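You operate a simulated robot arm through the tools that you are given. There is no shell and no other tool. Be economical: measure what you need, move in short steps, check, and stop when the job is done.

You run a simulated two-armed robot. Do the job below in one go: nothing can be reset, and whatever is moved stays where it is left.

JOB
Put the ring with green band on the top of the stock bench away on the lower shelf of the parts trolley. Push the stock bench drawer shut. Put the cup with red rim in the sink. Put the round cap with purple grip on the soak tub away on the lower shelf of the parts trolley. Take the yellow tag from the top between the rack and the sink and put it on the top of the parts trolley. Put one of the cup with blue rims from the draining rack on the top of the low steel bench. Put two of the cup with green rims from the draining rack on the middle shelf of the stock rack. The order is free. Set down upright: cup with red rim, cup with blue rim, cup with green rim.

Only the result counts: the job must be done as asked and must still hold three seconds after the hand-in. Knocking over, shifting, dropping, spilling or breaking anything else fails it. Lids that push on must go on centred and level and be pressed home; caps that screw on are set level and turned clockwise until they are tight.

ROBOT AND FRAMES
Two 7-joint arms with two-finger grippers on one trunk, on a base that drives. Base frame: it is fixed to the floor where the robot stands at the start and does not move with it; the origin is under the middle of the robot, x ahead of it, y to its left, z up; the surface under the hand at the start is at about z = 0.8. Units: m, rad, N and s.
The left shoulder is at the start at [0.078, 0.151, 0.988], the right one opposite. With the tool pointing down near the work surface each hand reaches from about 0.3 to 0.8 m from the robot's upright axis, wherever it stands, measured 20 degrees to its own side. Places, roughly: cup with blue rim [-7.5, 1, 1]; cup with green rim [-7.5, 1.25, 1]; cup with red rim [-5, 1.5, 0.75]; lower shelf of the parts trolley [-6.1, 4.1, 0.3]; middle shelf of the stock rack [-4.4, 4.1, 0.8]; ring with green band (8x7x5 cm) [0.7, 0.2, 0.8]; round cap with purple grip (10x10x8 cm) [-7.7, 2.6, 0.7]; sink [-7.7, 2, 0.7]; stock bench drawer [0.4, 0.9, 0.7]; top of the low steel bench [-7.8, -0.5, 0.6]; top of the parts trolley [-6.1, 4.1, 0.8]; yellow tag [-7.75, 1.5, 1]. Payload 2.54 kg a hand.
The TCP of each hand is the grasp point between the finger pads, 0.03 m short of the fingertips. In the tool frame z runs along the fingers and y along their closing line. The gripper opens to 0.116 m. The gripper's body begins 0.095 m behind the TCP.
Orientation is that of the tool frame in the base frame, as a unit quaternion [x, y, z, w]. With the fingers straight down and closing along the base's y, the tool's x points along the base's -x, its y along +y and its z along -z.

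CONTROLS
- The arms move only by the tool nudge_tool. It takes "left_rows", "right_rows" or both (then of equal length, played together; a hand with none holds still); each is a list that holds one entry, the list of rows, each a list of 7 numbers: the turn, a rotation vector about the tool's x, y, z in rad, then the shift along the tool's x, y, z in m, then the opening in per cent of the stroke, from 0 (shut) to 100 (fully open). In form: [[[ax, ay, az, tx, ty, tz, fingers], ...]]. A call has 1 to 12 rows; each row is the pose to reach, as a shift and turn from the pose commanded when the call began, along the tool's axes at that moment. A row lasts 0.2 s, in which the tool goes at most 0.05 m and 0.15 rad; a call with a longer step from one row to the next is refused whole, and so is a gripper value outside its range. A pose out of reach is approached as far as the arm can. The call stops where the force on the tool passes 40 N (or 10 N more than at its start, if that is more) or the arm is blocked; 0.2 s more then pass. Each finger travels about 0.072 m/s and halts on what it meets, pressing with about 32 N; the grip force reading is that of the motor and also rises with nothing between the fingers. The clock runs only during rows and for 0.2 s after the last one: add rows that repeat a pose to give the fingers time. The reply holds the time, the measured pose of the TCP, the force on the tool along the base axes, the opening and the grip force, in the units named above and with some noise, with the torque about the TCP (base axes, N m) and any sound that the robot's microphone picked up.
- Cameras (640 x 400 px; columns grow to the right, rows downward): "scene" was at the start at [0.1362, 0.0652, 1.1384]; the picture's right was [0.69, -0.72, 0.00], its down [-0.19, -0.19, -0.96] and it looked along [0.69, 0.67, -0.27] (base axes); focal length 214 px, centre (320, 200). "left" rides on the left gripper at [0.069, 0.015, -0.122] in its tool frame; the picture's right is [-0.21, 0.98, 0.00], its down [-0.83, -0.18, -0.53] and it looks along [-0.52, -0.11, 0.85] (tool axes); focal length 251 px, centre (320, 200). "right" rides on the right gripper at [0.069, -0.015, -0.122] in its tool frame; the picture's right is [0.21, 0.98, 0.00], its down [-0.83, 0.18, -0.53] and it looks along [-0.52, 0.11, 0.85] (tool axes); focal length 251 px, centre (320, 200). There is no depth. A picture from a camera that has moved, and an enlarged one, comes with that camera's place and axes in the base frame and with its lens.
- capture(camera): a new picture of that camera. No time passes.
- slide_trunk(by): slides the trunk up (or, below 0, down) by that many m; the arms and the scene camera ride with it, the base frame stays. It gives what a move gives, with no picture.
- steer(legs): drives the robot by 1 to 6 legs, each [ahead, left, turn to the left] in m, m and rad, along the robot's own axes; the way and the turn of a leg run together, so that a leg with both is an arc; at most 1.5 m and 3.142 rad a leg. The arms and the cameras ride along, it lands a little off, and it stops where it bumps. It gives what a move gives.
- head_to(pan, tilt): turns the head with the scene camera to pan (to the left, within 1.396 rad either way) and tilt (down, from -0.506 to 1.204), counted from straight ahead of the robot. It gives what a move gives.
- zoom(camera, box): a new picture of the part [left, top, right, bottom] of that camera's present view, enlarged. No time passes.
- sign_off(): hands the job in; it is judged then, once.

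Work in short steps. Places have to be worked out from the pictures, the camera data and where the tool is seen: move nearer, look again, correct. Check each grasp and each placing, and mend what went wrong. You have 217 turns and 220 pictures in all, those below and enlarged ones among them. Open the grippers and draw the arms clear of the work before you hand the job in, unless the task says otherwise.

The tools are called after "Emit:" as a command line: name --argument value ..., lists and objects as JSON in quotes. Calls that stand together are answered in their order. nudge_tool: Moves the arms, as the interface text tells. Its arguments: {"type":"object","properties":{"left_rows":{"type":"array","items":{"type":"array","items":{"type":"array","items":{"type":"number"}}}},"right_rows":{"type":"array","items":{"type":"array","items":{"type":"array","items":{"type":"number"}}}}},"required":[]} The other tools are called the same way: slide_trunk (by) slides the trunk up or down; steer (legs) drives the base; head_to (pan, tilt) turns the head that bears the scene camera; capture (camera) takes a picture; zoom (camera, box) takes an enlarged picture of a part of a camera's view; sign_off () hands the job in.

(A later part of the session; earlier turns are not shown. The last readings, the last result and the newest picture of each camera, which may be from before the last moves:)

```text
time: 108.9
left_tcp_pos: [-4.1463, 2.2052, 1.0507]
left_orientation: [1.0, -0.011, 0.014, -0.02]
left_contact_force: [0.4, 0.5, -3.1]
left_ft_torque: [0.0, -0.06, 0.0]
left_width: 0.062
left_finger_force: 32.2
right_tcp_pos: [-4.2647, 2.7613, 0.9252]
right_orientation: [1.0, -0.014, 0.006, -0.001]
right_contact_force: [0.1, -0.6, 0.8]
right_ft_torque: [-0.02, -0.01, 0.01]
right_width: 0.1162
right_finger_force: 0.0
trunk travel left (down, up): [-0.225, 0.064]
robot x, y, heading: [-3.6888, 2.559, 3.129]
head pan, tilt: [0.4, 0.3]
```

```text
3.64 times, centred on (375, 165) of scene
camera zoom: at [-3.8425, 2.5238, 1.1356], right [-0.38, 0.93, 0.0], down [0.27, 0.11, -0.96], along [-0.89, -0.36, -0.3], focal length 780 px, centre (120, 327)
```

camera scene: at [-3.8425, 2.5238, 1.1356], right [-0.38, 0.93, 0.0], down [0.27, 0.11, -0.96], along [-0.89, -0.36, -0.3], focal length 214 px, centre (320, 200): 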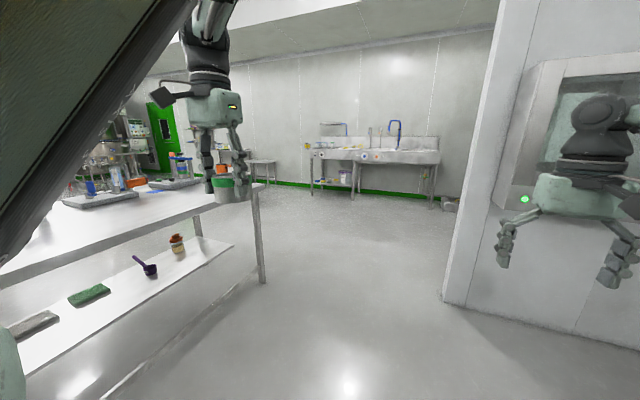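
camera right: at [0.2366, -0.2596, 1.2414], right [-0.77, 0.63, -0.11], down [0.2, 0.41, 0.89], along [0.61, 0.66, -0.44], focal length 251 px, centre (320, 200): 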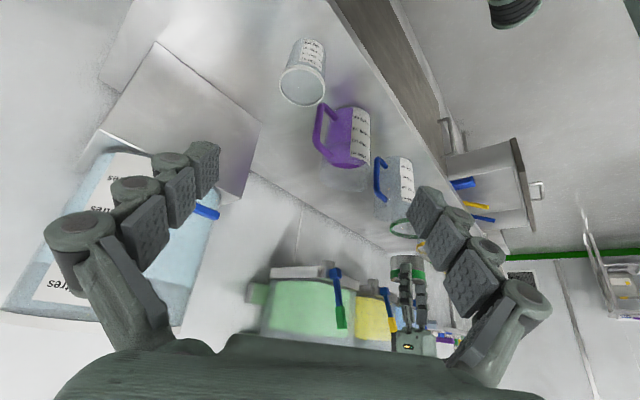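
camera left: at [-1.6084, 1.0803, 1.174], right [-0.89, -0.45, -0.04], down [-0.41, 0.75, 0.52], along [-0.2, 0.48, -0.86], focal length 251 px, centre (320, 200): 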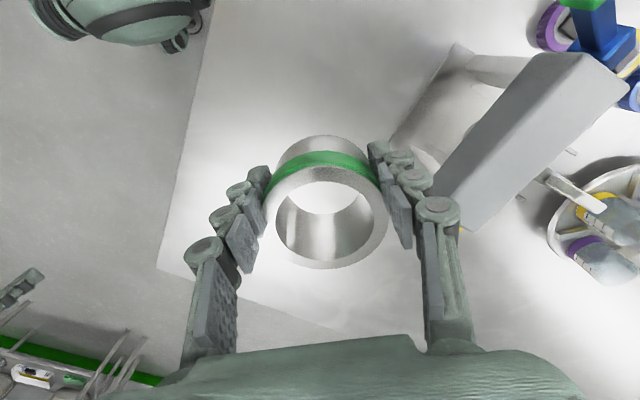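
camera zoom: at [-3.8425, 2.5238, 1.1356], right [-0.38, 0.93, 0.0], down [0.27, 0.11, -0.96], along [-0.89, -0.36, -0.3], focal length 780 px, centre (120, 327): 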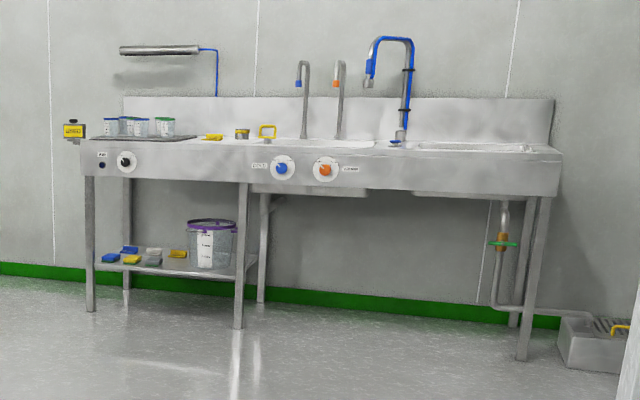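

The cup isn't visible yet (behind the hand). Turn to face the table (−y) and slide along to x≈−4.75.

Emit:
steer --legs '[[0, 0, 1.58], [0, -1.05, 0]]'

Emit:
head_to --pan -0.3 --tilt 0.4

Emit:
capture --camera "scene"

```text
time: 123.4
left_tcp_pos: [-4.43, 2.1412, 1.0495]
left_orientation: [0.728, 0.685, -0.003, -0.025]
left_contact_force: [0.4, -0.8, -2.2]
left_ft_torque: [0.07, 0.0, 0.02]
left_width: 0.0619
left_finger_force: 31.6
right_tcp_pos: [-4.9909, 2.0431, 0.925]
right_orientation: [0.73, 0.683, 0.004, -0.005]
right_contact_force: [-1.0, 0.5, 1.1]
right_ft_torque: [-0.05, 0.0, -0.05]
right_width: 0.1159
right_finger_force: 0.1
trunk travel left (down, up): [-0.225, 0.064]
robot x, y, heading: [-4.7639, 2.6122, -1.624]
head pan, tilt: [0.4, 0.3]
```

```text
time: 124.5
left_tcp_pos: [-4.4298, 2.1412, 1.0504]
left_orientation: [0.727, 0.686, -0.002, -0.027]
left_contact_force: [-0.7, -0.8, -2.1]
left_ft_torque: [0.05, 0.03, -0.02]
left_width: 0.0617
left_finger_force: 32.0
right_tcp_pos: [-4.9899, 2.0424, 0.9243]
right_orientation: [0.73, 0.683, 0.003, -0.005]
right_contact_force: [0.9, -0.4, 0.4]
right_ft_torque: [0.01, -0.01, 0.0]
right_width: 0.1161
right_finger_force: 0.0
trunk travel left (down, up): [-0.225, 0.064]
robot x, y, heading: [-4.7661, 2.6108, -1.622]
head pan, tilt: [-0.3, 0.4]
```

```text
162 pictures are left
camera scene: at [-4.7665, 2.4494, 1.1348], right [-1.0, -0.01, 0.0], down [0.0, 0.3, -0.95], along [0.01, -0.95, -0.3], focal length 214 px, centre (320, 200)
```

scene: 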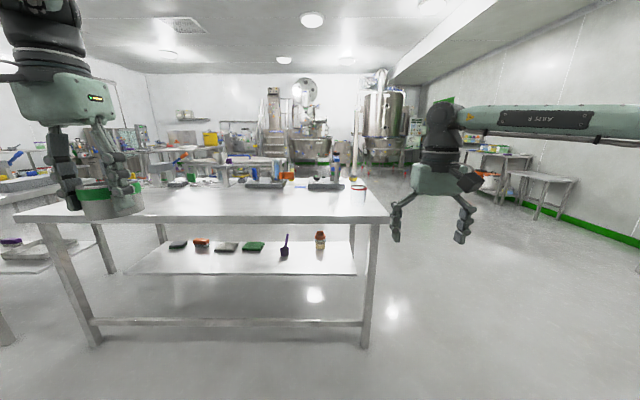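

Emit:
zoom --camera "scene" --box '[230, 140, 430, 270]'

```text
3.08 times, centred on (330, 205) of scene
camera zoom: at [-4.7665, 2.4494, 1.1348], right [-1.0, -0.01, 0.0], down [0.0, 0.3, -0.95], along [0.01, -0.95, -0.3], focal length 660 px, centre (289, 185)
```

zoom: 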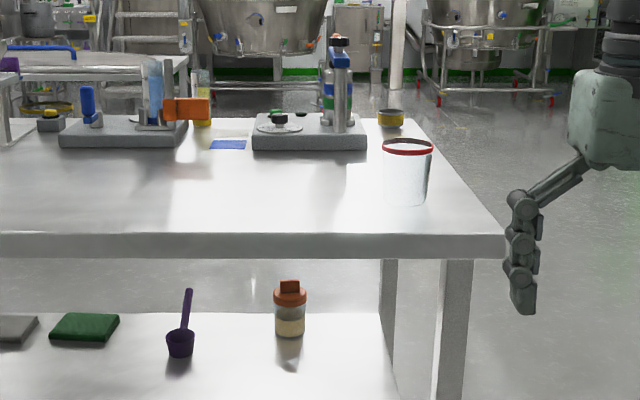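

Found the red-rimmed cup near (−4.95, 1.4). Raise the right hand and drive 0.5 m closer.

Emit:
nudge_tool --right_rows '[[[0, 0, 0, 0, 0, -0.04, 100], [0, 0, 0, 0, 0, -0.08, 100], [0, 0, 0, 0, 0, -0.12, 100]]]'

Emit:
steer --legs '[[0.5, 0, 0.05]]'

Emit:
capture --camera "right"

Emit:
capture --camera "scene"

```text
time: 125.2
left_tcp_pos: [-4.4292, 2.1408, 1.0482]
left_orientation: [0.727, 0.686, -0.002, -0.026]
left_contact_force: [0.4, -0.5, -2.7]
left_ft_torque: [0.02, 0.01, 0.0]
left_width: 0.0617
left_finger_force: 31.9
right_tcp_pos: [-4.988, 2.0403, 1.047]
right_orientation: [0.73, 0.683, 0.004, -0.005]
right_contact_force: [0.1, 0.3, -0.4]
right_ft_torque: [-0.01, 0.0, 0.01]
right_width: 0.1158
right_finger_force: 0.2
trunk travel left (down, up): [-0.225, 0.064]
robot x, y, heading: [-4.7623, 2.6106, -1.62]
head pan, tilt: [-0.3, 0.4]
```

```text
time: 128.3
left_tcp_pos: [-4.411, 1.6495, 1.0478]
left_orientation: [0.705, 0.709, -0.002, -0.026]
left_contact_force: [0.7, 0.4, -1.5]
left_ft_torque: [0.04, 0.02, 0.0]
left_width: 0.0619
left_finger_force: 32.2
right_tcp_pos: [-4.9616, 1.5117, 1.0457]
right_orientation: [0.707, 0.707, 0.004, -0.005]
right_contact_force: [-0.6, 0.2, -0.1]
right_ft_torque: [0.02, 0.01, -0.03]
right_width: 0.1159
right_finger_force: 0.1
trunk travel left (down, up): [-0.225, 0.064]
robot x, y, heading: [-4.7755, 2.0956, -1.558]
head pan, tilt: [-0.3, 0.4]
```

```text
160 pictures are left
camera right: at [-4.9761, 1.5809, 1.169], right [0.98, 0.21, 0.0], down [0.18, -0.83, 0.52], along [0.11, -0.51, -0.85], focal length 251 px, centre (320, 200)
```

right: 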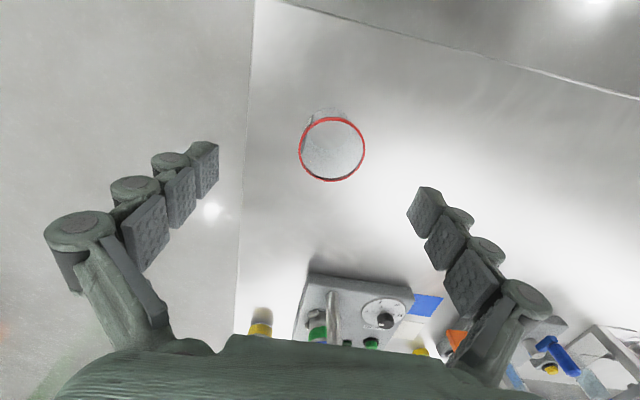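

```text
159 pictures are left
camera scene: at [-4.7664, 1.9355, 1.1348], right [-1.0, -0.07, 0.0], down [-0.02, 0.3, -0.95], along [0.06, -0.95, -0.3], focal length 214 px, centre (320, 200)
```

scene: 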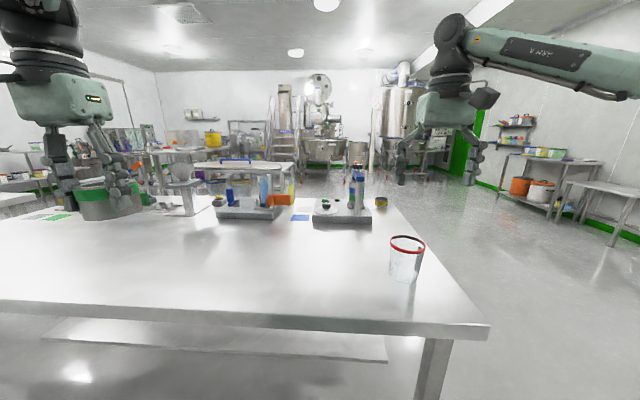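

Triangulated: cup rim centre (−4.94, 1.481, 0.888), ~7.6 cm wide. Move over it, down to z≈0.93, and check.

Emit:
nudge_tool --right_rows '[[[0, 0, 0, -0.015, 0.01, 0.02, 100], [0, 0, 0, -0.031, 0.0216, 0.04, 100], [0, 0, 0, -0.031, 0.0216, 0.08, 100], [0, 0, 0, -0.031, 0.0216, 0.112, 100]]]'

Emit:
capture --camera "right"

Emit:
zoom --camera "scene" --box '[340, 180, 500, 300]'

```text
time: 129.3
left_tcp_pos: [-4.41, 1.6499, 1.0472]
left_orientation: [0.705, 0.709, -0.001, -0.028]
left_contact_force: [0.4, -0.2, -2.5]
left_ft_torque: [0.06, 0.04, -0.02]
left_width: 0.0616
left_finger_force: 31.9
right_tcp_pos: [-4.9406, 1.48, 0.9355]
right_orientation: [0.708, 0.706, 0.003, -0.005]
right_contact_force: [-0.5, 0.0, -0.2]
right_ft_torque: [-0.01, 0.0, 0.02]
right_width: 0.1159
right_finger_force: 0.2
trunk travel left (down, up): [-0.225, 0.064]
robot x, y, heading: [-4.7755, 2.0994, -1.553]
head pan, tilt: [-0.3, 0.4]
```

```text
158 pictures are left
camera right: at [-4.9558, 1.5485, 1.0583], right [0.98, 0.21, 0.0], down [0.18, -0.83, 0.52], along [0.11, -0.51, -0.85], focal length 251 px, centre (320, 200)
```

right: 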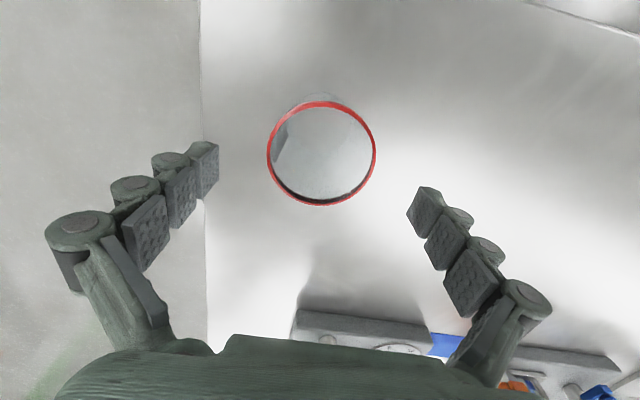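

```text
3.33 times, centred on (420, 240) of scene
camera zoom: at [-4.7672, 1.9356, 1.1345], right [-1.0, -0.06, 0.0], down [-0.02, 0.31, -0.95], along [0.06, -0.95, -0.31], focal length 715 px, centre (-13, 67)
```

zoom: 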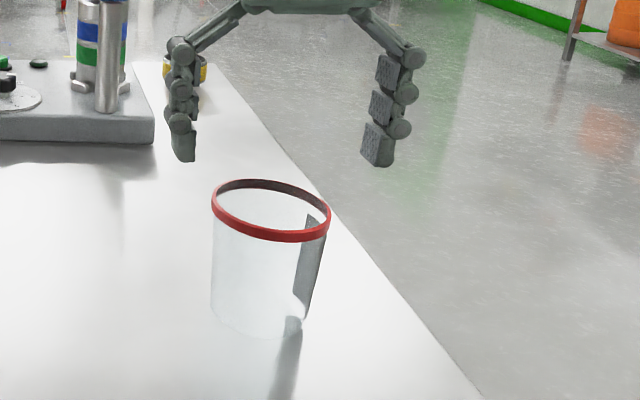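

Aligned within 5 mm. Descend to z≈0.86 and close.

Emit:
nudge_tool --right_rows '[[[0, 0, 0, 0.005, 0, 0.03, 100], [0, 0, 0, 0.005, 0, 0.06, 100], [0, 0, 0, 0.005, 0, 0.076, 100], [0, 0, 0, 0.005, 0, 0.076, 60], [0, 0, 0, 0.005, 0, 0.076, 40], [0, 0, 0, 0.005, 0, 0.076, 40], [0, 0, 0, 0.005, 0, 0.076, 40]]]'

Emit:
capture --camera "right"

Emit:
zoom --camera "scene" --box '[340, 180, 500, 300]'

```text
time: 130.9
left_tcp_pos: [-4.4089, 1.6495, 1.0476]
left_orientation: [0.705, 0.709, 0.0, -0.027]
left_contact_force: [-0.1, 0.5, -1.8]
left_ft_torque: [0.04, -0.01, 0.02]
left_width: 0.0621
left_finger_force: 31.9
right_tcp_pos: [-4.9401, 1.4901, 0.8597]
right_orientation: [0.708, 0.706, 0.004, -0.005]
right_contact_force: [1.3, 0.4, 0.4]
right_ft_torque: [-0.03, 0.0, 0.01]
right_width: 0.0682
right_finger_force: 31.4
trunk travel left (down, up): [-0.225, 0.064]
robot x, y, heading: [-4.7758, 2.0994, -1.552]
head pan, tilt: [-0.3, 0.4]
```

```text
156 pictures are left
camera right: at [-4.9557, 1.5586, 0.983], right [0.98, 0.21, 0.0], down [0.18, -0.83, 0.52], along [0.11, -0.51, -0.85], focal length 251 px, centre (320, 200)
```

right: 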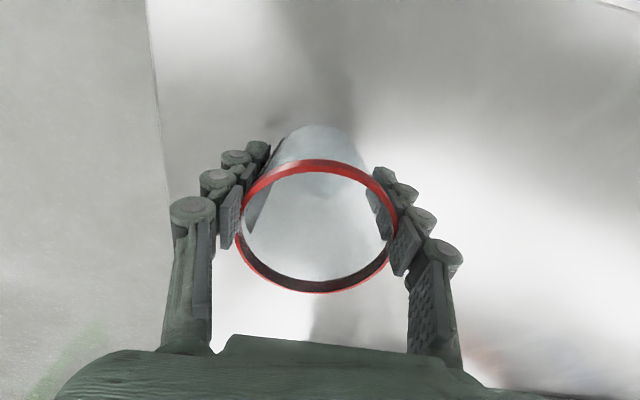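

```text
3.33 times, centred on (420, 240) of scene
camera zoom: at [-4.7674, 1.9358, 1.1345], right [-1.0, -0.06, 0.0], down [-0.02, 0.31, -0.95], along [0.05, -0.95, -0.31], focal length 715 px, centre (-13, 67)
```

zoom: 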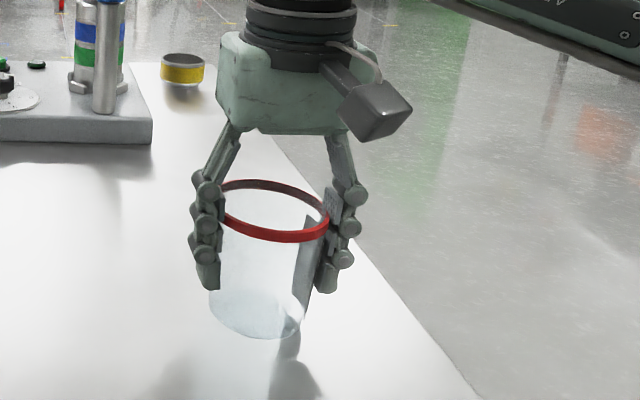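

Good grip. Lift 0.16 m, back off and turn right to face the sink wall (−x).

Emit:
nudge_tool --right_rows '[[[0, 0, 0, 0, 0, -0.02, 40], [0, 0, 0, 0, 0, -0.05, 40], [0, 0, 0, 0, 0, -0.08, 40], [0, 0, 0, 0, 0, -0.12, 40], [0, 0, 0, 0, 0, -0.16, 40]]]'

Emit:
steer --legs '[[-0.25, 0, 0], [0, 0, -1.57]]'

Emit:
head_to --pan 0.0 --tilt 0.3

Emit:
capture --camera "scene"

Emit:
capture --camera "right"

```text
time: 132.1
left_tcp_pos: [-4.4095, 1.6491, 1.0472]
left_orientation: [0.705, 0.708, 0.0, -0.029]
left_contact_force: [1.2, 0.4, -1.4]
left_ft_torque: [0.04, 0.0, -0.01]
left_width: 0.0617
left_finger_force: 31.8
right_tcp_pos: [-4.9416, 1.4874, 1.0171]
right_orientation: [0.707, 0.707, 0.004, -0.004]
right_contact_force: [-1.0, 0.1, -0.8]
right_ft_torque: [0.0, 0.0, -0.02]
right_width: 0.0681
right_finger_force: 31.3
trunk travel left (down, up): [-0.225, 0.064]
robot x, y, heading: [-4.7771, 2.0974, -1.556]
head pan, tilt: [-0.3, 0.4]
```

```text
time: 137.9
left_tcp_pos: [-5.2324, 1.9941, 1.0465]
left_orientation: [1.0, -0.004, 0.02, -0.021]
left_contact_force: [0.4, 0.3, -2.3]
left_ft_torque: [-0.03, -0.06, -0.01]
left_width: 0.0619
left_finger_force: 32.3
right_tcp_pos: [-5.3872, 2.5259, 1.0159]
right_orientation: [1.0, -0.008, 0.006, -0.001]
right_contact_force: [0.2, 0.3, -1.1]
right_ft_torque: [-0.02, -0.01, -0.03]
right_width: 0.0681
right_finger_force: 31.9
trunk travel left (down, up): [-0.225, 0.064]
robot x, y, heading: [-4.7798, 2.3513, 3.138]
head pan, tilt: [-0.3, 0.4]
```

```text
time: 138.7
left_tcp_pos: [-5.2329, 1.9935, 1.0466]
left_orientation: [1.0, -0.004, 0.02, -0.022]
left_contact_force: [0.3, 0.0, -1.0]
left_ft_torque: [0.0, -0.04, 0.0]
left_width: 0.062
left_finger_force: 32.3
right_tcp_pos: [-5.3856, 2.5274, 1.0169]
right_orientation: [1.0, -0.007, 0.007, -0.001]
right_contact_force: [0.3, -0.6, 0.2]
right_ft_torque: [-0.03, 0.0, -0.05]
right_width: 0.0683
right_finger_force: 32.0
trunk travel left (down, up): [-0.225, 0.064]
robot x, y, heading: [-4.7788, 2.3483, 3.14]
head pan, tilt: [0.0, 0.3]
```

```text
154 pictures are left
camera scene: at [-4.9397, 2.3486, 1.1349], right [-0.03, 1.0, 0.0], down [0.3, 0.01, -0.95], along [-0.95, -0.03, -0.3], focal length 214 px, centre (320, 200)
```

scene: 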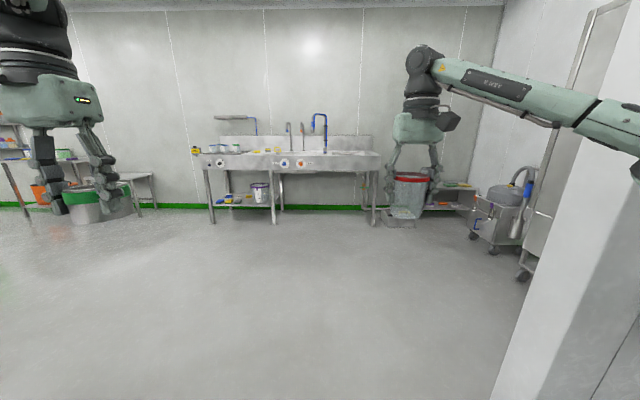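

```text
153 pictures are left
camera right: at [-5.3193, 2.5407, 1.14], right [0.2, -0.98, 0.0], down [-0.84, -0.17, 0.52], along [-0.51, -0.1, -0.85], focal length 251 px, centre (320, 200)
```

right: 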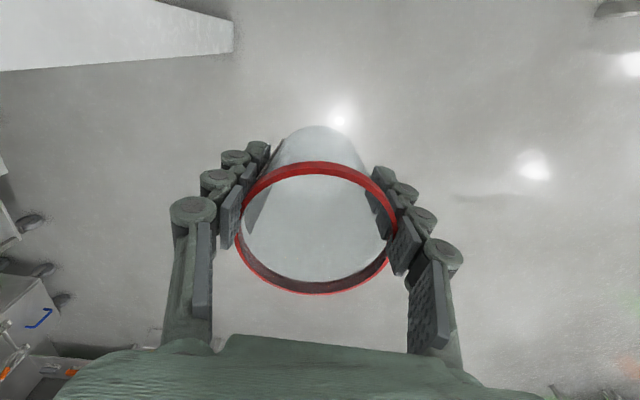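

Drive towards the sink: 1.4 m ahead and 0.4 m to the left.

Emit:
steer --legs '[[1.4, 0.4, 0]]'

Emit:
head_to --pan 0.0 --tilt 0.4

Emit:
capture --camera "scene"

```text
time: 145.8
left_tcp_pos: [-6.6344, 1.645, 1.0479]
left_orientation: [0.999, -0.027, 0.021, -0.021]
left_contact_force: [0.3, 0.5, -2.1]
left_ft_torque: [0.02, -0.05, -0.07]
left_width: 0.0618
left_finger_force: 32.1
right_tcp_pos: [-6.7638, 2.1841, 1.0176]
right_orientation: [1.0, -0.03, 0.006, -0.002]
right_contact_force: [0.0, 0.0, -0.6]
right_ft_torque: [0.01, 0.0, -0.01]
right_width: 0.068
right_finger_force: 32.4
trunk travel left (down, up): [-0.225, 0.064]
robot x, y, heading: [-6.1645, 1.9825, 3.096]
head pan, tilt: [0.0, 0.3]
```

```text
time: 146.5
left_tcp_pos: [-6.6329, 1.6438, 1.0444]
left_orientation: [0.999, -0.025, 0.021, -0.021]
left_contact_force: [0.6, 0.4, -1.6]
left_ft_torque: [-0.03, -0.05, 0.0]
left_width: 0.0617
left_finger_force: 32.0
right_tcp_pos: [-6.7643, 2.1843, 1.0166]
right_orientation: [1.0, -0.031, 0.007, -0.001]
right_contact_force: [0.2, -0.1, 0.0]
right_ft_torque: [-0.01, 0.01, -0.02]
right_width: 0.0679
right_finger_force: 31.7
trunk travel left (down, up): [-0.225, 0.064]
robot x, y, heading: [-6.165, 1.982, 3.094]
head pan, tilt: [0.0, 0.4]
```

```text
152 pictures are left
camera scene: at [-6.3252, 1.9872, 1.1344], right [0.01, 1.0, 0.0], down [0.31, 0.0, -0.95], along [-0.95, 0.01, -0.31], focal length 214 px, centre (320, 200)
```

scene: 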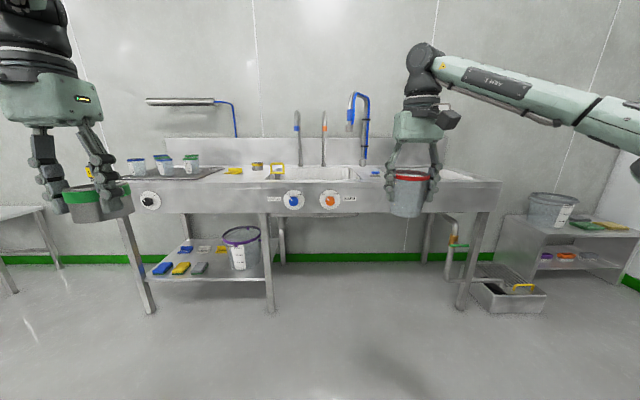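

Drive 0.45 m nearer to see into the sink.

Emit:
steer --legs '[[0.45, 0, 0.04]]'

Emit:
head_to --pan -0.1 --tilt 0.55

Emit:
capture --camera "scene"

Emit:
capture --camera "right"

```text
time: 149.2
left_tcp_pos: [-7.0729, 1.6417, 1.0458]
left_orientation: [0.999, -0.008, 0.022, -0.021]
left_contact_force: [-0.9, 0.5, -2.4]
left_ft_torque: [-0.01, -0.04, -0.02]
left_width: 0.0617
left_finger_force: 32.1
right_tcp_pos: [-7.2226, 2.1757, 1.0151]
right_orientation: [1.0, -0.012, 0.006, -0.001]
right_contact_force: [0.0, 0.0, -1.5]
right_ft_torque: [0.01, -0.04, 0.01]
right_width: 0.0678
right_finger_force: 31.9
trunk travel left (down, up): [-0.225, 0.064]
robot x, y, heading: [-6.6176, 1.9971, 3.13]
head pan, tilt: [0.0, 0.4]
```

```text
time: 149.9
left_tcp_pos: [-7.0711, 1.6412, 1.0441]
left_orientation: [1.0, -0.008, 0.021, -0.021]
left_contact_force: [-0.5, -0.4, -1.6]
left_ft_torque: [-0.02, -0.03, 0.01]
left_width: 0.0618
left_finger_force: 32.0
right_tcp_pos: [-7.2219, 2.1745, 1.0156]
right_orientation: [1.0, -0.012, 0.006, -0.001]
right_contact_force: [1.2, 0.6, -0.8]
right_ft_torque: [0.0, 0.02, 0.03]
right_width: 0.0678
right_finger_force: 32.0
trunk travel left (down, up): [-0.225, 0.064]
robot x, y, heading: [-6.6142, 1.9945, 3.137]
head pan, tilt: [-0.099, 0.55]
```

```text
151 pictures are left
camera scene: at [-6.7768, 1.9942, 1.1337], right [-0.02, 1.0, 0.0], down [0.32, 0.01, -0.95], along [-0.95, -0.02, -0.32], focal length 214 px, centre (320, 200)
```

scene: 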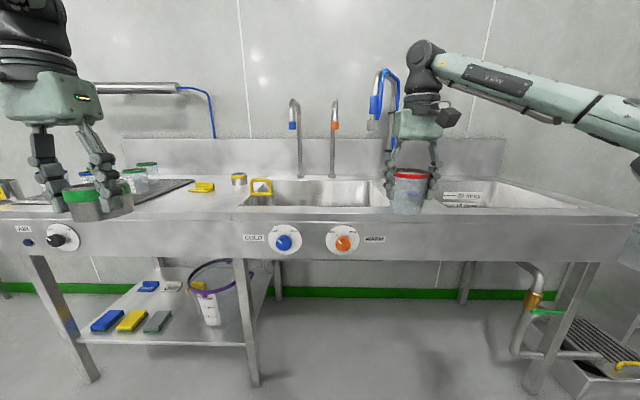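

```text
150 pictures are left
camera right: at [-7.1549, 2.1893, 1.1401], right [0.19, -0.98, 0.0], down [-0.84, -0.16, 0.52], along [-0.51, -0.1, -0.85], focal length 251 px, centre (320, 200)
```

right: 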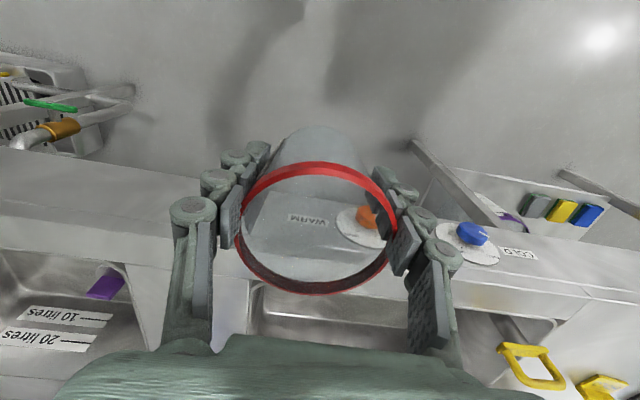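

Counter top is about z≈0.865, front edge x≈−7.41; basin spans roughly x −7.5…−7.9, y 1.72…2.27. Drive 0.33 m ahead so the cup hangs over the front of the basin.

Emit:
steer --legs '[[0.33, 0, 0]]'

Emit:
capture --camera "scene"

Emit:
capture --camera "right"

Emit:
capture --camera "left"

```text
time: 152.1
left_tcp_pos: [-7.4084, 1.6465, 1.0441]
left_orientation: [0.999, -0.01, 0.024, -0.02]
left_contact_force: [-0.3, -0.4, -2.6]
left_ft_torque: [-0.02, -0.05, 0.01]
left_width: 0.0618
left_finger_force: 32.1
right_tcp_pos: [-7.5544, 2.1823, 1.0158]
right_orientation: [1.0, -0.015, 0.007, -0.002]
right_contact_force: [-0.5, 0.5, -0.5]
right_ft_torque: [-0.03, -0.03, -0.01]
right_width: 0.0676
right_finger_force: 32.3
trunk travel left (down, up): [-0.225, 0.064]
robot x, y, heading: [-6.9502, 1.9975, 3.129]
head pan, tilt: [-0.099, 0.55]
```

```text
149 pictures are left
camera scene: at [-7.11, 1.9991, 1.1337], right [-0.01, 1.0, 0.0], down [0.32, 0.0, -0.95], along [-0.95, -0.01, -0.32], focal length 214 px, centre (320, 200)
```

scene: 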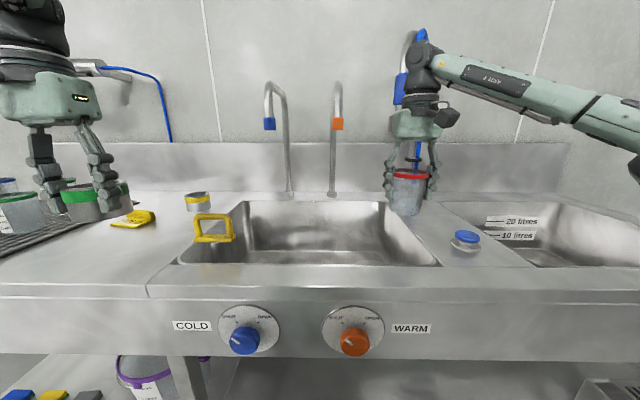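

```text
148 pictures are left
camera right: at [-7.4874, 2.1953, 1.1399], right [0.19, -0.98, 0.0], down [-0.84, -0.16, 0.52], along [-0.51, -0.1, -0.85], focal length 251 px, centre (320, 200)
```

right: 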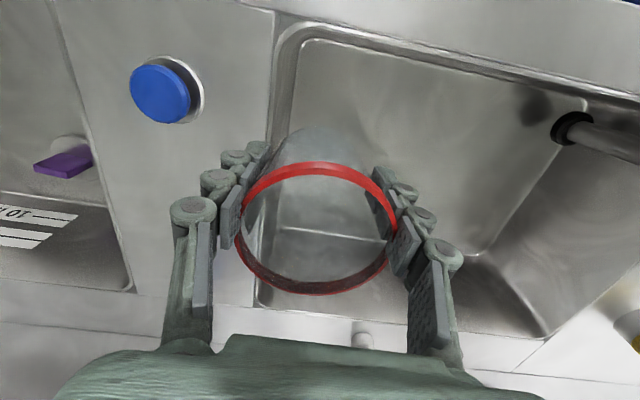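

```text
147 pictures are left
camera left: at [-7.3439, 1.6253, 1.168], right [-0.23, -0.97, -0.05], down [-0.85, 0.18, 0.5], along [-0.48, 0.16, -0.86], focal length 251 px, centre (320, 200)
```

left: 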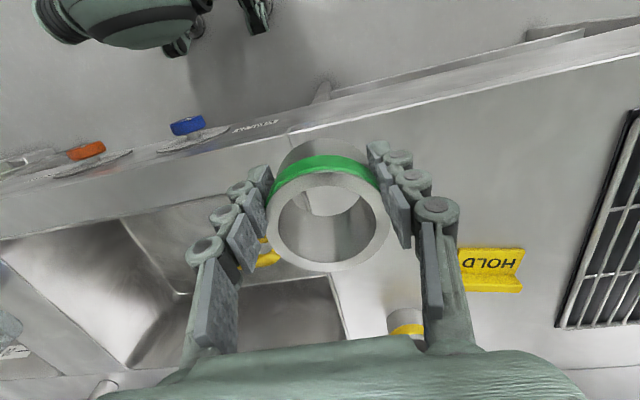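

Basin floor spans about x −7.48…−7.84, y 1.74…2.21, z≈0.7, standpipe on the left. I bring the cup over (−7.62, 2.07) and lower to z≈0.82.

Emit:
nudge_tool --right_rows '[[[0, 0, 0, -0.02, 0.03, 0, 40], [0, 0, 0, -0.04, 0.06, 0, 40], [0, 0, 0, -0.06, 0.09, 0, 40], [0, 0, 0, -0.066, 0.112, 0.02, 40], [0, 0, 0, -0.066, 0.112, 0.06, 40], [0, 0, 0, -0.066, 0.112, 0.1, 40], [0, 0, 0, -0.066, 0.112, 0.14, 40], [0, 0, 0, -0.066, 0.112, 0.18, 40], [0, 0, 0, -0.066, 0.112, 0.195, 40]]]'

Emit:
capture --camera "scene"

Emit:
capture --camera "right"

```text
time: 154.1
left_tcp_pos: [-7.4083, 1.6469, 1.0429]
left_orientation: [0.999, -0.01, 0.026, -0.021]
left_contact_force: [0.2, 0.2, -1.8]
left_ft_torque: [-0.03, -0.03, -0.02]
left_width: 0.0618
left_finger_force: 31.8
right_tcp_pos: [-7.6237, 2.0724, 0.8212]
right_orientation: [1.0, -0.014, 0.006, -0.001]
right_contact_force: [-0.1, 0.5, -0.7]
right_ft_torque: [0.01, -0.02, 0.06]
right_width: 0.0678
right_finger_force: 32.1
trunk travel left (down, up): [-0.225, 0.064]
robot x, y, heading: [-6.9499, 1.9988, 3.128]
head pan, tilt: [-0.099, 0.55]
```

```text
146 pictures are left
camera scene: at [-7.1097, 1.9996, 1.1335], right [-0.01, 1.0, 0.0], down [0.32, 0.0, -0.95], along [-0.95, -0.01, -0.32], focal length 214 px, centre (320, 200)
```

scene: 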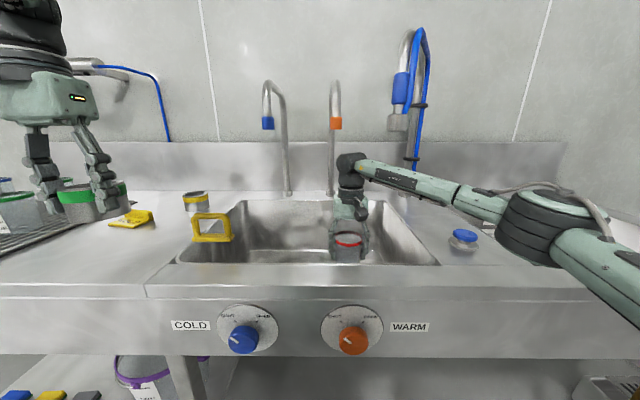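

```text
145 pictures are left
camera right: at [-7.555, 2.0857, 0.9438], right [0.19, -0.98, 0.0], down [-0.84, -0.16, 0.52], along [-0.51, -0.1, -0.85], focal length 251 px, centre (320, 200)
```

right: 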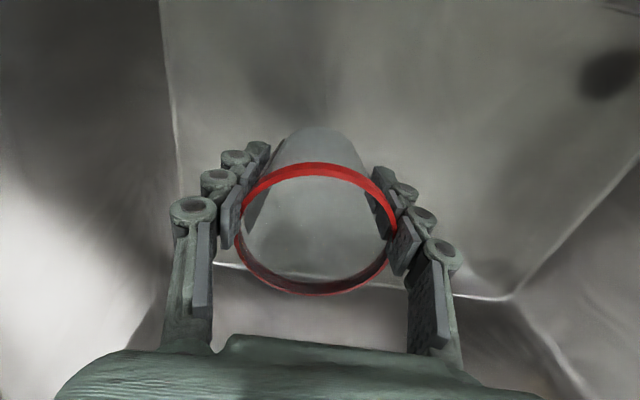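

The right elbow hangs fairly low beside a blue-lidded item, so I raise the trunk 6 cm before lowering the last bit.

Emit:
slide_trunk --by 0.06

Emit:
nudge_tool --right_rows '[[[0, 0, 0, 0, 0, 0.03, 40], [0, 0, 0, 0, 0, 0.06, 40], [0, 0, 0, 0, 0, 0.08, 40], [0, 0, 0, 0, 0, 0.095, 40]]]'

Emit:
capture --camera "scene"

Emit:
capture --camera "right"

```text
time: 155.1
left_tcp_pos: [-7.4076, 1.6462, 1.1034]
left_orientation: [0.999, -0.009, 0.026, -0.021]
left_contact_force: [-0.3, 0.0, -2.1]
left_ft_torque: [-0.02, -0.05, 0.0]
left_width: 0.0616
left_finger_force: 31.5
right_tcp_pos: [-7.6222, 2.072, 0.8799]
right_orientation: [1.0, -0.015, 0.007, 0.0]
right_contact_force: [1.0, 0.0, 0.2]
right_ft_torque: [0.03, -0.03, -0.01]
right_width: 0.0676
right_finger_force: 32.1
trunk travel left (down, up): [-0.285, 0.004]
robot x, y, heading: [-6.9484, 1.9999, 3.126]
head pan, tilt: [-0.099, 0.55]
```

```text
time: 156.1
left_tcp_pos: [-7.407, 1.6469, 1.1037]
left_orientation: [0.999, -0.009, 0.025, -0.02]
left_contact_force: [-1.2, -0.8, -3.1]
left_ft_torque: [0.01, -0.05, 0.03]
left_width: 0.0616
left_finger_force: 31.6
right_tcp_pos: [-7.6225, 2.0724, 0.7843]
right_orientation: [1.0, -0.014, 0.007, -0.002]
right_contact_force: [1.1, -1.2, -0.8]
right_ft_torque: [0.02, 0.03, 0.01]
right_width: 0.0679
right_finger_force: 32.4
trunk travel left (down, up): [-0.285, 0.004]
robot x, y, heading: [-6.9498, 2.0001, 3.128]
head pan, tilt: [-0.099, 0.55]
```

```text
144 pictures are left
camera scene: at [-7.1098, 2.0, 1.1935], right [-0.01, 1.0, 0.0], down [0.32, 0.0, -0.95], along [-0.95, -0.01, -0.32], focal length 214 px, centre (320, 200)
```

scene: 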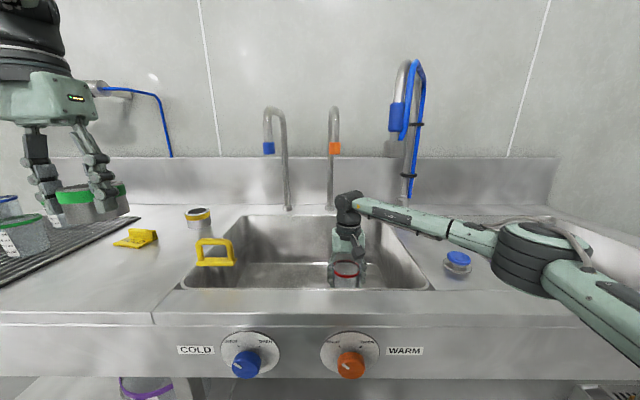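

```text
143 pictures are left
camera right: at [-7.5539, 2.0857, 0.9078], right [0.19, -0.98, 0.0], down [-0.84, -0.16, 0.52], along [-0.51, -0.1, -0.85], focal length 251 px, centre (320, 200)
```

right: 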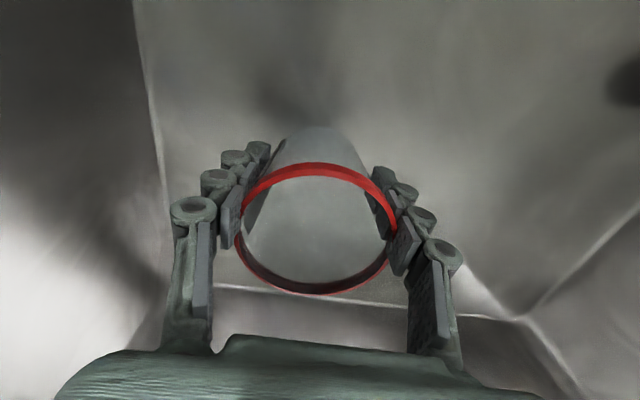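

Continue down in small steps until the cup touches the sink floor.

Emit:
nudge_tool --right_rows '[[[0, 0, 0, 0, 0, 0.006, 40], [0, 0, 0, 0, 0, 0.012, 40], [0, 0, 0, 0, 0, 0.016, 40]]]'

Emit:
capture --camera "right"

```text
time: 156.9
left_tcp_pos: [-7.4063, 1.6466, 1.1023]
left_orientation: [0.999, -0.01, 0.026, -0.021]
left_contact_force: [0.4, 0.1, -2.3]
left_ft_torque: [-0.02, -0.02, 0.02]
left_width: 0.0618
left_finger_force: 32.1
right_tcp_pos: [-7.6206, 2.0719, 0.7705]
right_orientation: [1.0, -0.014, 0.006, -0.002]
right_contact_force: [0.4, 0.5, -0.2]
right_ft_torque: [0.0, -0.03, 0.03]
right_width: 0.0676
right_finger_force: 31.8
trunk travel left (down, up): [-0.285, 0.004]
robot x, y, heading: [-6.9496, 2.0006, 3.128]
head pan, tilt: [-0.099, 0.55]
```

```text
142 pictures are left
camera right: at [-7.5535, 2.0864, 0.8925], right [0.19, -0.98, 0.0], down [-0.84, -0.16, 0.52], along [-0.51, -0.1, -0.85], focal length 251 px, centre (320, 200)
```

right: 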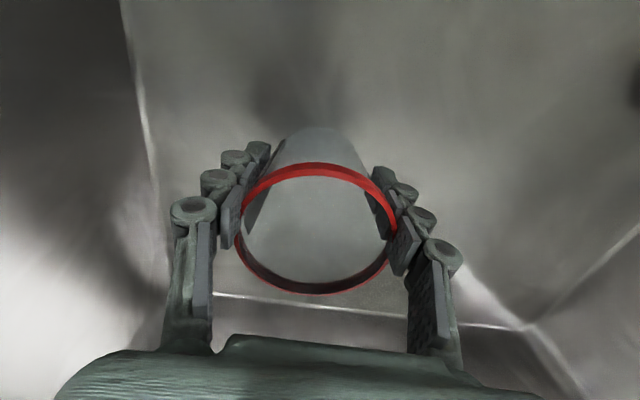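

Emit:
nudge_tool --right_rows '[[[0, 0, 0, 0, 0, 0.005, 40], [0, 0, 0, 0, 0, 0.01, 40]]]'

Emit:
nudge_tool --right_rows '[[[0, 0, 0, 0, 0, 0.004, 40], [0, 0, 0, 0, 0, 0.008, 40]]]'

Emit:
capture --camera "right"

```text
time: 157.5
left_tcp_pos: [-7.4071, 1.6465, 1.104]
left_orientation: [0.999, -0.01, 0.025, -0.021]
left_contact_force: [-0.7, 0.3, -1.3]
left_ft_torque: [-0.04, -0.01, 0.0]
left_width: 0.0616
left_finger_force: 31.9
right_tcp_pos: [-7.6218, 2.0724, 0.7571]
right_orientation: [1.0, -0.014, 0.006, -0.001]
right_contact_force: [0.6, -0.1, -0.4]
right_ft_torque: [-0.03, -0.04, -0.01]
right_width: 0.068
right_finger_force: 31.8
trunk travel left (down, up): [-0.285, 0.004]
robot x, y, heading: [-6.951, 1.9992, 3.127]
head pan, tilt: [-0.099, 0.55]
```

```text
time: 158.1
left_tcp_pos: [-7.4075, 1.6463, 1.1023]
left_orientation: [0.999, -0.01, 0.026, -0.021]
left_contact_force: [-0.5, 0.9, -2.0]
left_ft_torque: [0.01, 0.0, -0.01]
left_width: 0.0616
left_finger_force: 31.8
right_tcp_pos: [-7.6206, 2.0721, 0.7507]
right_orientation: [1.0, -0.014, 0.007, -0.001]
right_contact_force: [0.1, 0.1, -0.5]
right_ft_torque: [0.04, -0.02, -0.03]
right_width: 0.0678
right_finger_force: 32.7
trunk travel left (down, up): [-0.285, 0.004]
robot x, y, heading: [-6.9455, 1.9988, 3.13]
head pan, tilt: [-0.099, 0.55]
```

```text
141 pictures are left
camera right: at [-7.5533, 2.0861, 0.8752], right [0.19, -0.98, 0.0], down [-0.84, -0.16, 0.52], along [-0.51, -0.1, -0.85], focal length 251 px, centre (320, 200)
```

right: 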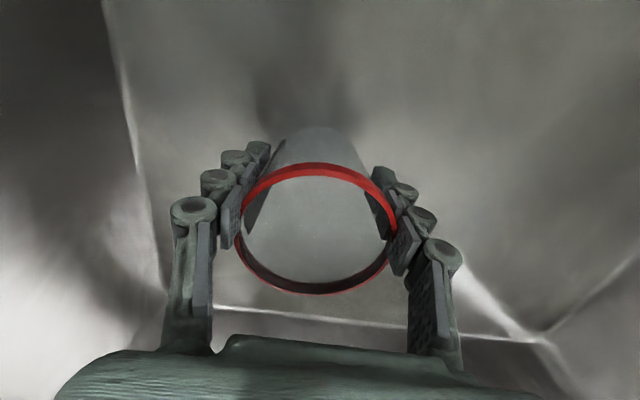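

Emit:
nudge_tool --right_rows '[[[0, 0, 0, 0, 0, 0.004, 40], [0, 0, 0, 0, 0, 0.007, 40]]]'

Emit:
nudge_tool --right_rows '[[[0, 0, 0, 0, 0, 0.003, 40], [0, 0, 0, 0, 0, 0.005, 40]]]'

```text
time: 158.7
left_tcp_pos: [-7.4076, 1.6467, 1.1027]
left_orientation: [0.999, -0.01, 0.026, -0.021]
left_contact_force: [0.4, -0.3, -2.2]
left_ft_torque: [-0.02, -0.03, -0.01]
left_width: 0.0618
left_finger_force: 31.6
right_tcp_pos: [-7.6206, 2.0713, 0.7451]
right_orientation: [1.0, -0.014, 0.007, -0.001]
right_contact_force: [0.5, -0.2, 0.0]
right_ft_torque: [0.03, 0.03, -0.03]
right_width: 0.0679
right_finger_force: 32.0
trunk travel left (down, up): [-0.285, 0.004]
robot x, y, heading: [-6.9528, 1.9992, 3.129]
head pan, tilt: [-0.099, 0.55]
```

```text
time: 159.3
left_tcp_pos: [-7.4073, 1.6464, 1.1016]
left_orientation: [0.999, -0.01, 0.026, -0.021]
left_contact_force: [0.0, -0.1, -1.0]
left_ft_torque: [-0.01, -0.01, -0.01]
left_width: 0.062
left_finger_force: 32.1
right_tcp_pos: [-7.6204, 2.0717, 0.7396]
right_orientation: [1.0, -0.014, 0.006, 0.0]
right_contact_force: [-0.2, 0.3, -0.9]
right_ft_torque: [0.03, -0.05, -0.05]
right_width: 0.0678
right_finger_force: 32.1
trunk travel left (down, up): [-0.285, 0.004]
robot x, y, heading: [-6.9485, 1.9978, 3.125]
head pan, tilt: [-0.099, 0.55]
```

Emit:
nudge_tool --right_rows '[[[0, 0, 0, 0, 0, 0.003, 40], [0, 0, 0, 0, 0, 0.006, 40]]]'

Emit:
nudge_tool --right_rows '[[[0, 0, 0, 0, 0, 0.003, 40], [0, 0, 0, 0, 0, 0.006, 40]]]'

Emit:
capture --camera "right"

Emit:
zoom --camera "scene" --box '[260, 180, 420, 300]'

```text
time: 159.9
left_tcp_pos: [-7.4062, 1.6457, 1.1028]
left_orientation: [0.999, -0.01, 0.025, -0.02]
left_contact_force: [-0.2, 0.2, -1.9]
left_ft_torque: [-0.02, -0.06, -0.01]
left_width: 0.0616
left_finger_force: 31.9
right_tcp_pos: [-7.6207, 2.0733, 0.7314]
right_orientation: [1.0, -0.014, 0.006, -0.001]
right_contact_force: [-0.2, 0.1, -0.3]
right_ft_torque: [0.04, 0.01, -0.03]
right_width: 0.0678
right_finger_force: 31.7
trunk travel left (down, up): [-0.285, 0.004]
robot x, y, heading: [-6.95, 2.0015, 3.128]
head pan, tilt: [-0.099, 0.55]
```

```text
time: 160.5
left_tcp_pos: [-7.4064, 1.6472, 1.1027]
left_orientation: [0.999, -0.01, 0.025, -0.02]
left_contact_force: [-0.4, 0.4, -1.9]
left_ft_torque: [0.01, -0.05, 0.0]
left_width: 0.0618
left_finger_force: 31.6
right_tcp_pos: [-7.6194, 2.0721, 0.7283]
right_orientation: [1.0, -0.015, 0.007, -0.001]
right_contact_force: [-0.5, 0.3, 0.4]
right_ft_torque: [0.01, 0.02, -0.01]
right_width: 0.0676
right_finger_force: 32.4
trunk travel left (down, up): [-0.285, 0.004]
robot x, y, heading: [-6.9517, 1.9991, 3.131]
head pan, tilt: [-0.099, 0.55]
```

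```text
140 pictures are left
camera right: at [-7.553, 2.0861, 0.8515], right [0.19, -0.98, 0.0], down [-0.84, -0.16, 0.52], along [-0.51, -0.1, -0.85], focal length 251 px, centre (320, 200)
```

right: 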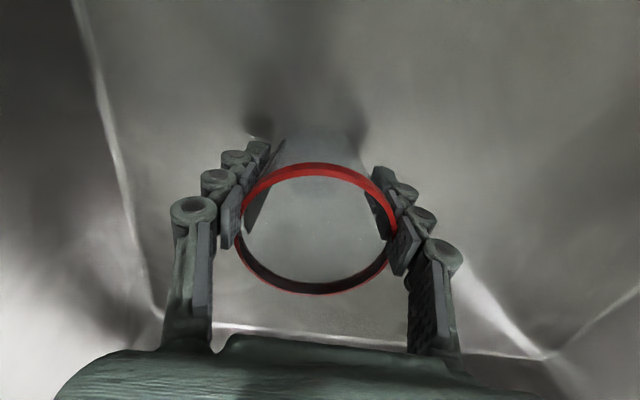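

```text
3.33 times, centred on (340, 240) of scene
camera zoom: at [-7.1097, 2.0003, 1.1937], right [0.0, 1.0, 0.0], down [0.32, 0.0, -0.95], along [-0.95, 0.0, -0.32], focal length 715 px, centre (253, 67)
```

zoom: 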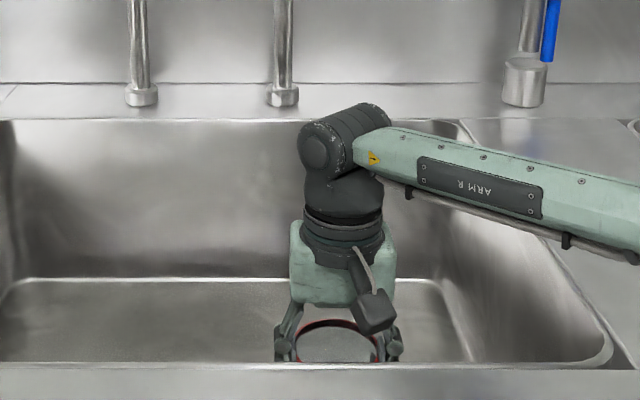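

Emit:
nudge_tool --right_rows '[[[0, 0, 0, 0, 0, 0.004, 40], [0, 0, 0, 0, 0, 0.007, 40]]]'

Emit:
nudge_tool --right_rows '[[[0, 0, 0, 0, 0, 0.003, 40], [0, 0, 0, 0, 0, 0.006, 40]]]'

Emit:
capture --camera "right"

```text
time: 161.1
left_tcp_pos: [-7.4056, 1.6458, 1.1034]
left_orientation: [0.999, -0.01, 0.024, -0.021]
left_contact_force: [-0.1, 0.6, -2.2]
left_ft_torque: [-0.02, -0.05, -0.02]
left_width: 0.062
left_finger_force: 32.6
right_tcp_pos: [-7.621, 2.0727, 0.7242]
right_orientation: [1.0, -0.014, 0.004, -0.001]
right_contact_force: [4.4, 1.2, 15.9]
right_ft_torque: [0.36, -0.12, -0.04]
right_width: 0.0678
right_finger_force: 31.7
trunk travel left (down, up): [-0.285, 0.004]
robot x, y, heading: [-6.949, 1.9976, 3.129]
head pan, tilt: [-0.099, 0.55]
```

```text
time: 161.7
left_tcp_pos: [-7.4054, 1.6456, 1.1039]
left_orientation: [0.999, -0.01, 0.025, -0.02]
left_contact_force: [-0.1, 0.3, -2.7]
left_ft_torque: [0.02, -0.03, 0.0]
left_width: 0.0617
left_finger_force: 32.0
right_tcp_pos: [-7.6208, 2.0707, 0.7179]
right_orientation: [1.0, -0.014, 0.004, 0.0]
right_contact_force: [-1.8, -1.1, 23.3]
right_ft_torque: [-0.02, 0.11, 0.05]
right_width: 0.0672
right_finger_force: 32.8
trunk travel left (down, up): [-0.285, 0.004]
robot x, y, heading: [-6.9508, 1.9995, 3.127]
head pan, tilt: [-0.099, 0.55]
```

```text
138 pictures are left
camera right: at [-7.5527, 2.0858, 0.8409], right [0.19, -0.98, 0.0], down [-0.83, -0.16, 0.53], along [-0.52, -0.1, -0.85], focal length 251 px, centre (320, 200)
```

right: 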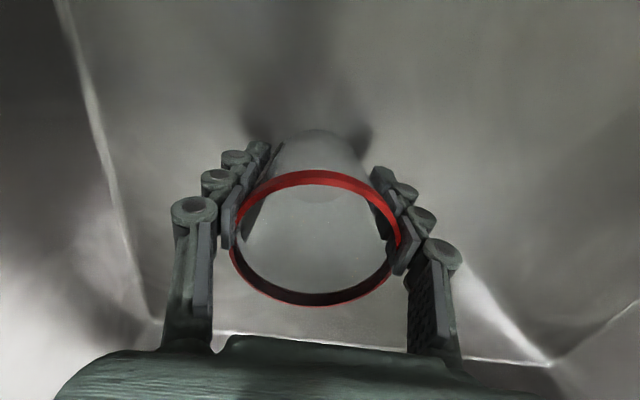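

Contact (≈20 N). Ease up 3 mm, open, and raise.

Emit:
nudge_tool --right_rows '[[[0, 0, 0, 0, 0, -0.003, 40], [0, 0, 0, 0, 0, -0.003, 70], [0, 0, 0, 0, 0, -0.003, 100], [0, 0, 0, 0, 0, -0.003, 100], [0, 0, 0, 0, 0, -0.003, 100]]]'

Emit:
capture --camera "right"

```text
time: 162.9
left_tcp_pos: [-7.4076, 1.6464, 1.1022]
left_orientation: [0.999, -0.01, 0.026, -0.021]
left_contact_force: [-0.6, 0.5, -2.9]
left_ft_torque: [0.01, -0.07, 0.0]
left_width: 0.0616
left_finger_force: 32.6
right_tcp_pos: [-7.6208, 2.0727, 0.7165]
right_orientation: [1.0, -0.013, 0.006, 0.0]
right_contact_force: [-0.4, -0.3, 0.1]
right_ft_torque: [0.03, 0.01, -0.02]
right_width: 0.1162
right_finger_force: 0.1
trunk travel left (down, up): [-0.285, 0.004]
robot x, y, heading: [-6.949, 1.9992, 3.125]
head pan, tilt: [-0.099, 0.55]
```

```text
137 pictures are left
camera right: at [-7.5531, 2.0859, 0.8405], right [0.19, -0.98, 0.0], down [-0.84, -0.16, 0.52], along [-0.51, -0.1, -0.85], focal length 251 px, centre (320, 200)
```

right: 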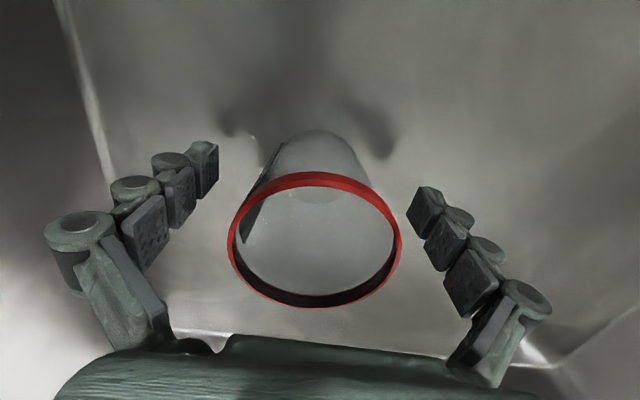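

The cup stands upright in the sink. Raise the hand clear and look at the soak tub to the right.

Emit:
nudge_tool --right_rows '[[[0, 0, 0, 0, 0, -0.04, 100], [0, 0, 0, 0, 0, -0.08, 100], [0, 0, 0, 0, 0, -0.12, 100], [0, 0, 0, 0, 0, -0.16, 100], [0, 0, 0, 0, 0, -0.2, 100], [0, 0, 0, 0.03, 0, -0.24, 100], [0, 0, 0, 0.06, -0.03, -0.28, 100], [0, 0, 0, 0.09, -0.06, -0.31, 100]]]'

Emit:
head_to --pan -0.5 --tilt 0.5

Emit:
capture --camera "scene"

Emit:
capture --camera "right"

```text
refused: row 7 steps farther than a row can; nothing moved
```

```text
time: 163.8
left_tcp_pos: [-7.407, 1.6459, 1.1014]
left_orientation: [0.999, -0.01, 0.025, -0.02]
left_contact_force: [0.9, -0.2, -1.9]
left_ft_torque: [0.03, -0.02, -0.01]
left_width: 0.0619
left_finger_force: 31.8
right_tcp_pos: [-7.6216, 2.0723, 0.7161]
right_orientation: [1.0, -0.014, 0.006, -0.001]
right_contact_force: [0.3, 0.0, 0.2]
right_ft_torque: [0.0, 0.0, -0.02]
right_width: 0.1161
right_finger_force: 0.0
trunk travel left (down, up): [-0.285, 0.004]
robot x, y, heading: [-6.9489, 2.0, 3.131]
head pan, tilt: [-0.499, 0.499]
```

```text
136 pictures are left
camera scene: at [-7.1096, 2.0007, 1.1938], right [0.0, 1.0, 0.0], down [0.31, 0.0, -0.95], along [-0.95, 0.0, -0.31], focal length 214 px, centre (320, 200)
```

scene: 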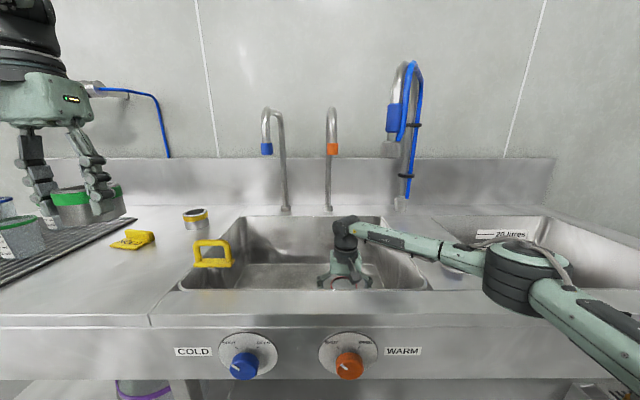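

```text
135 pictures are left
camera right: at [-7.5532, 2.0859, 0.8406], right [0.19, -0.98, 0.0], down [-0.84, -0.16, 0.52], along [-0.51, -0.1, -0.85], focal length 251 px, centre (320, 200)
```

right: 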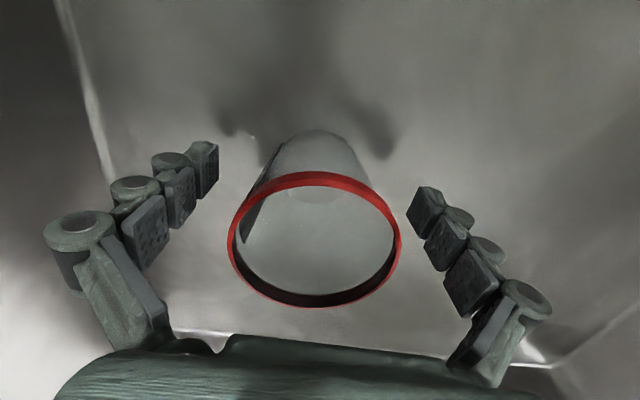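

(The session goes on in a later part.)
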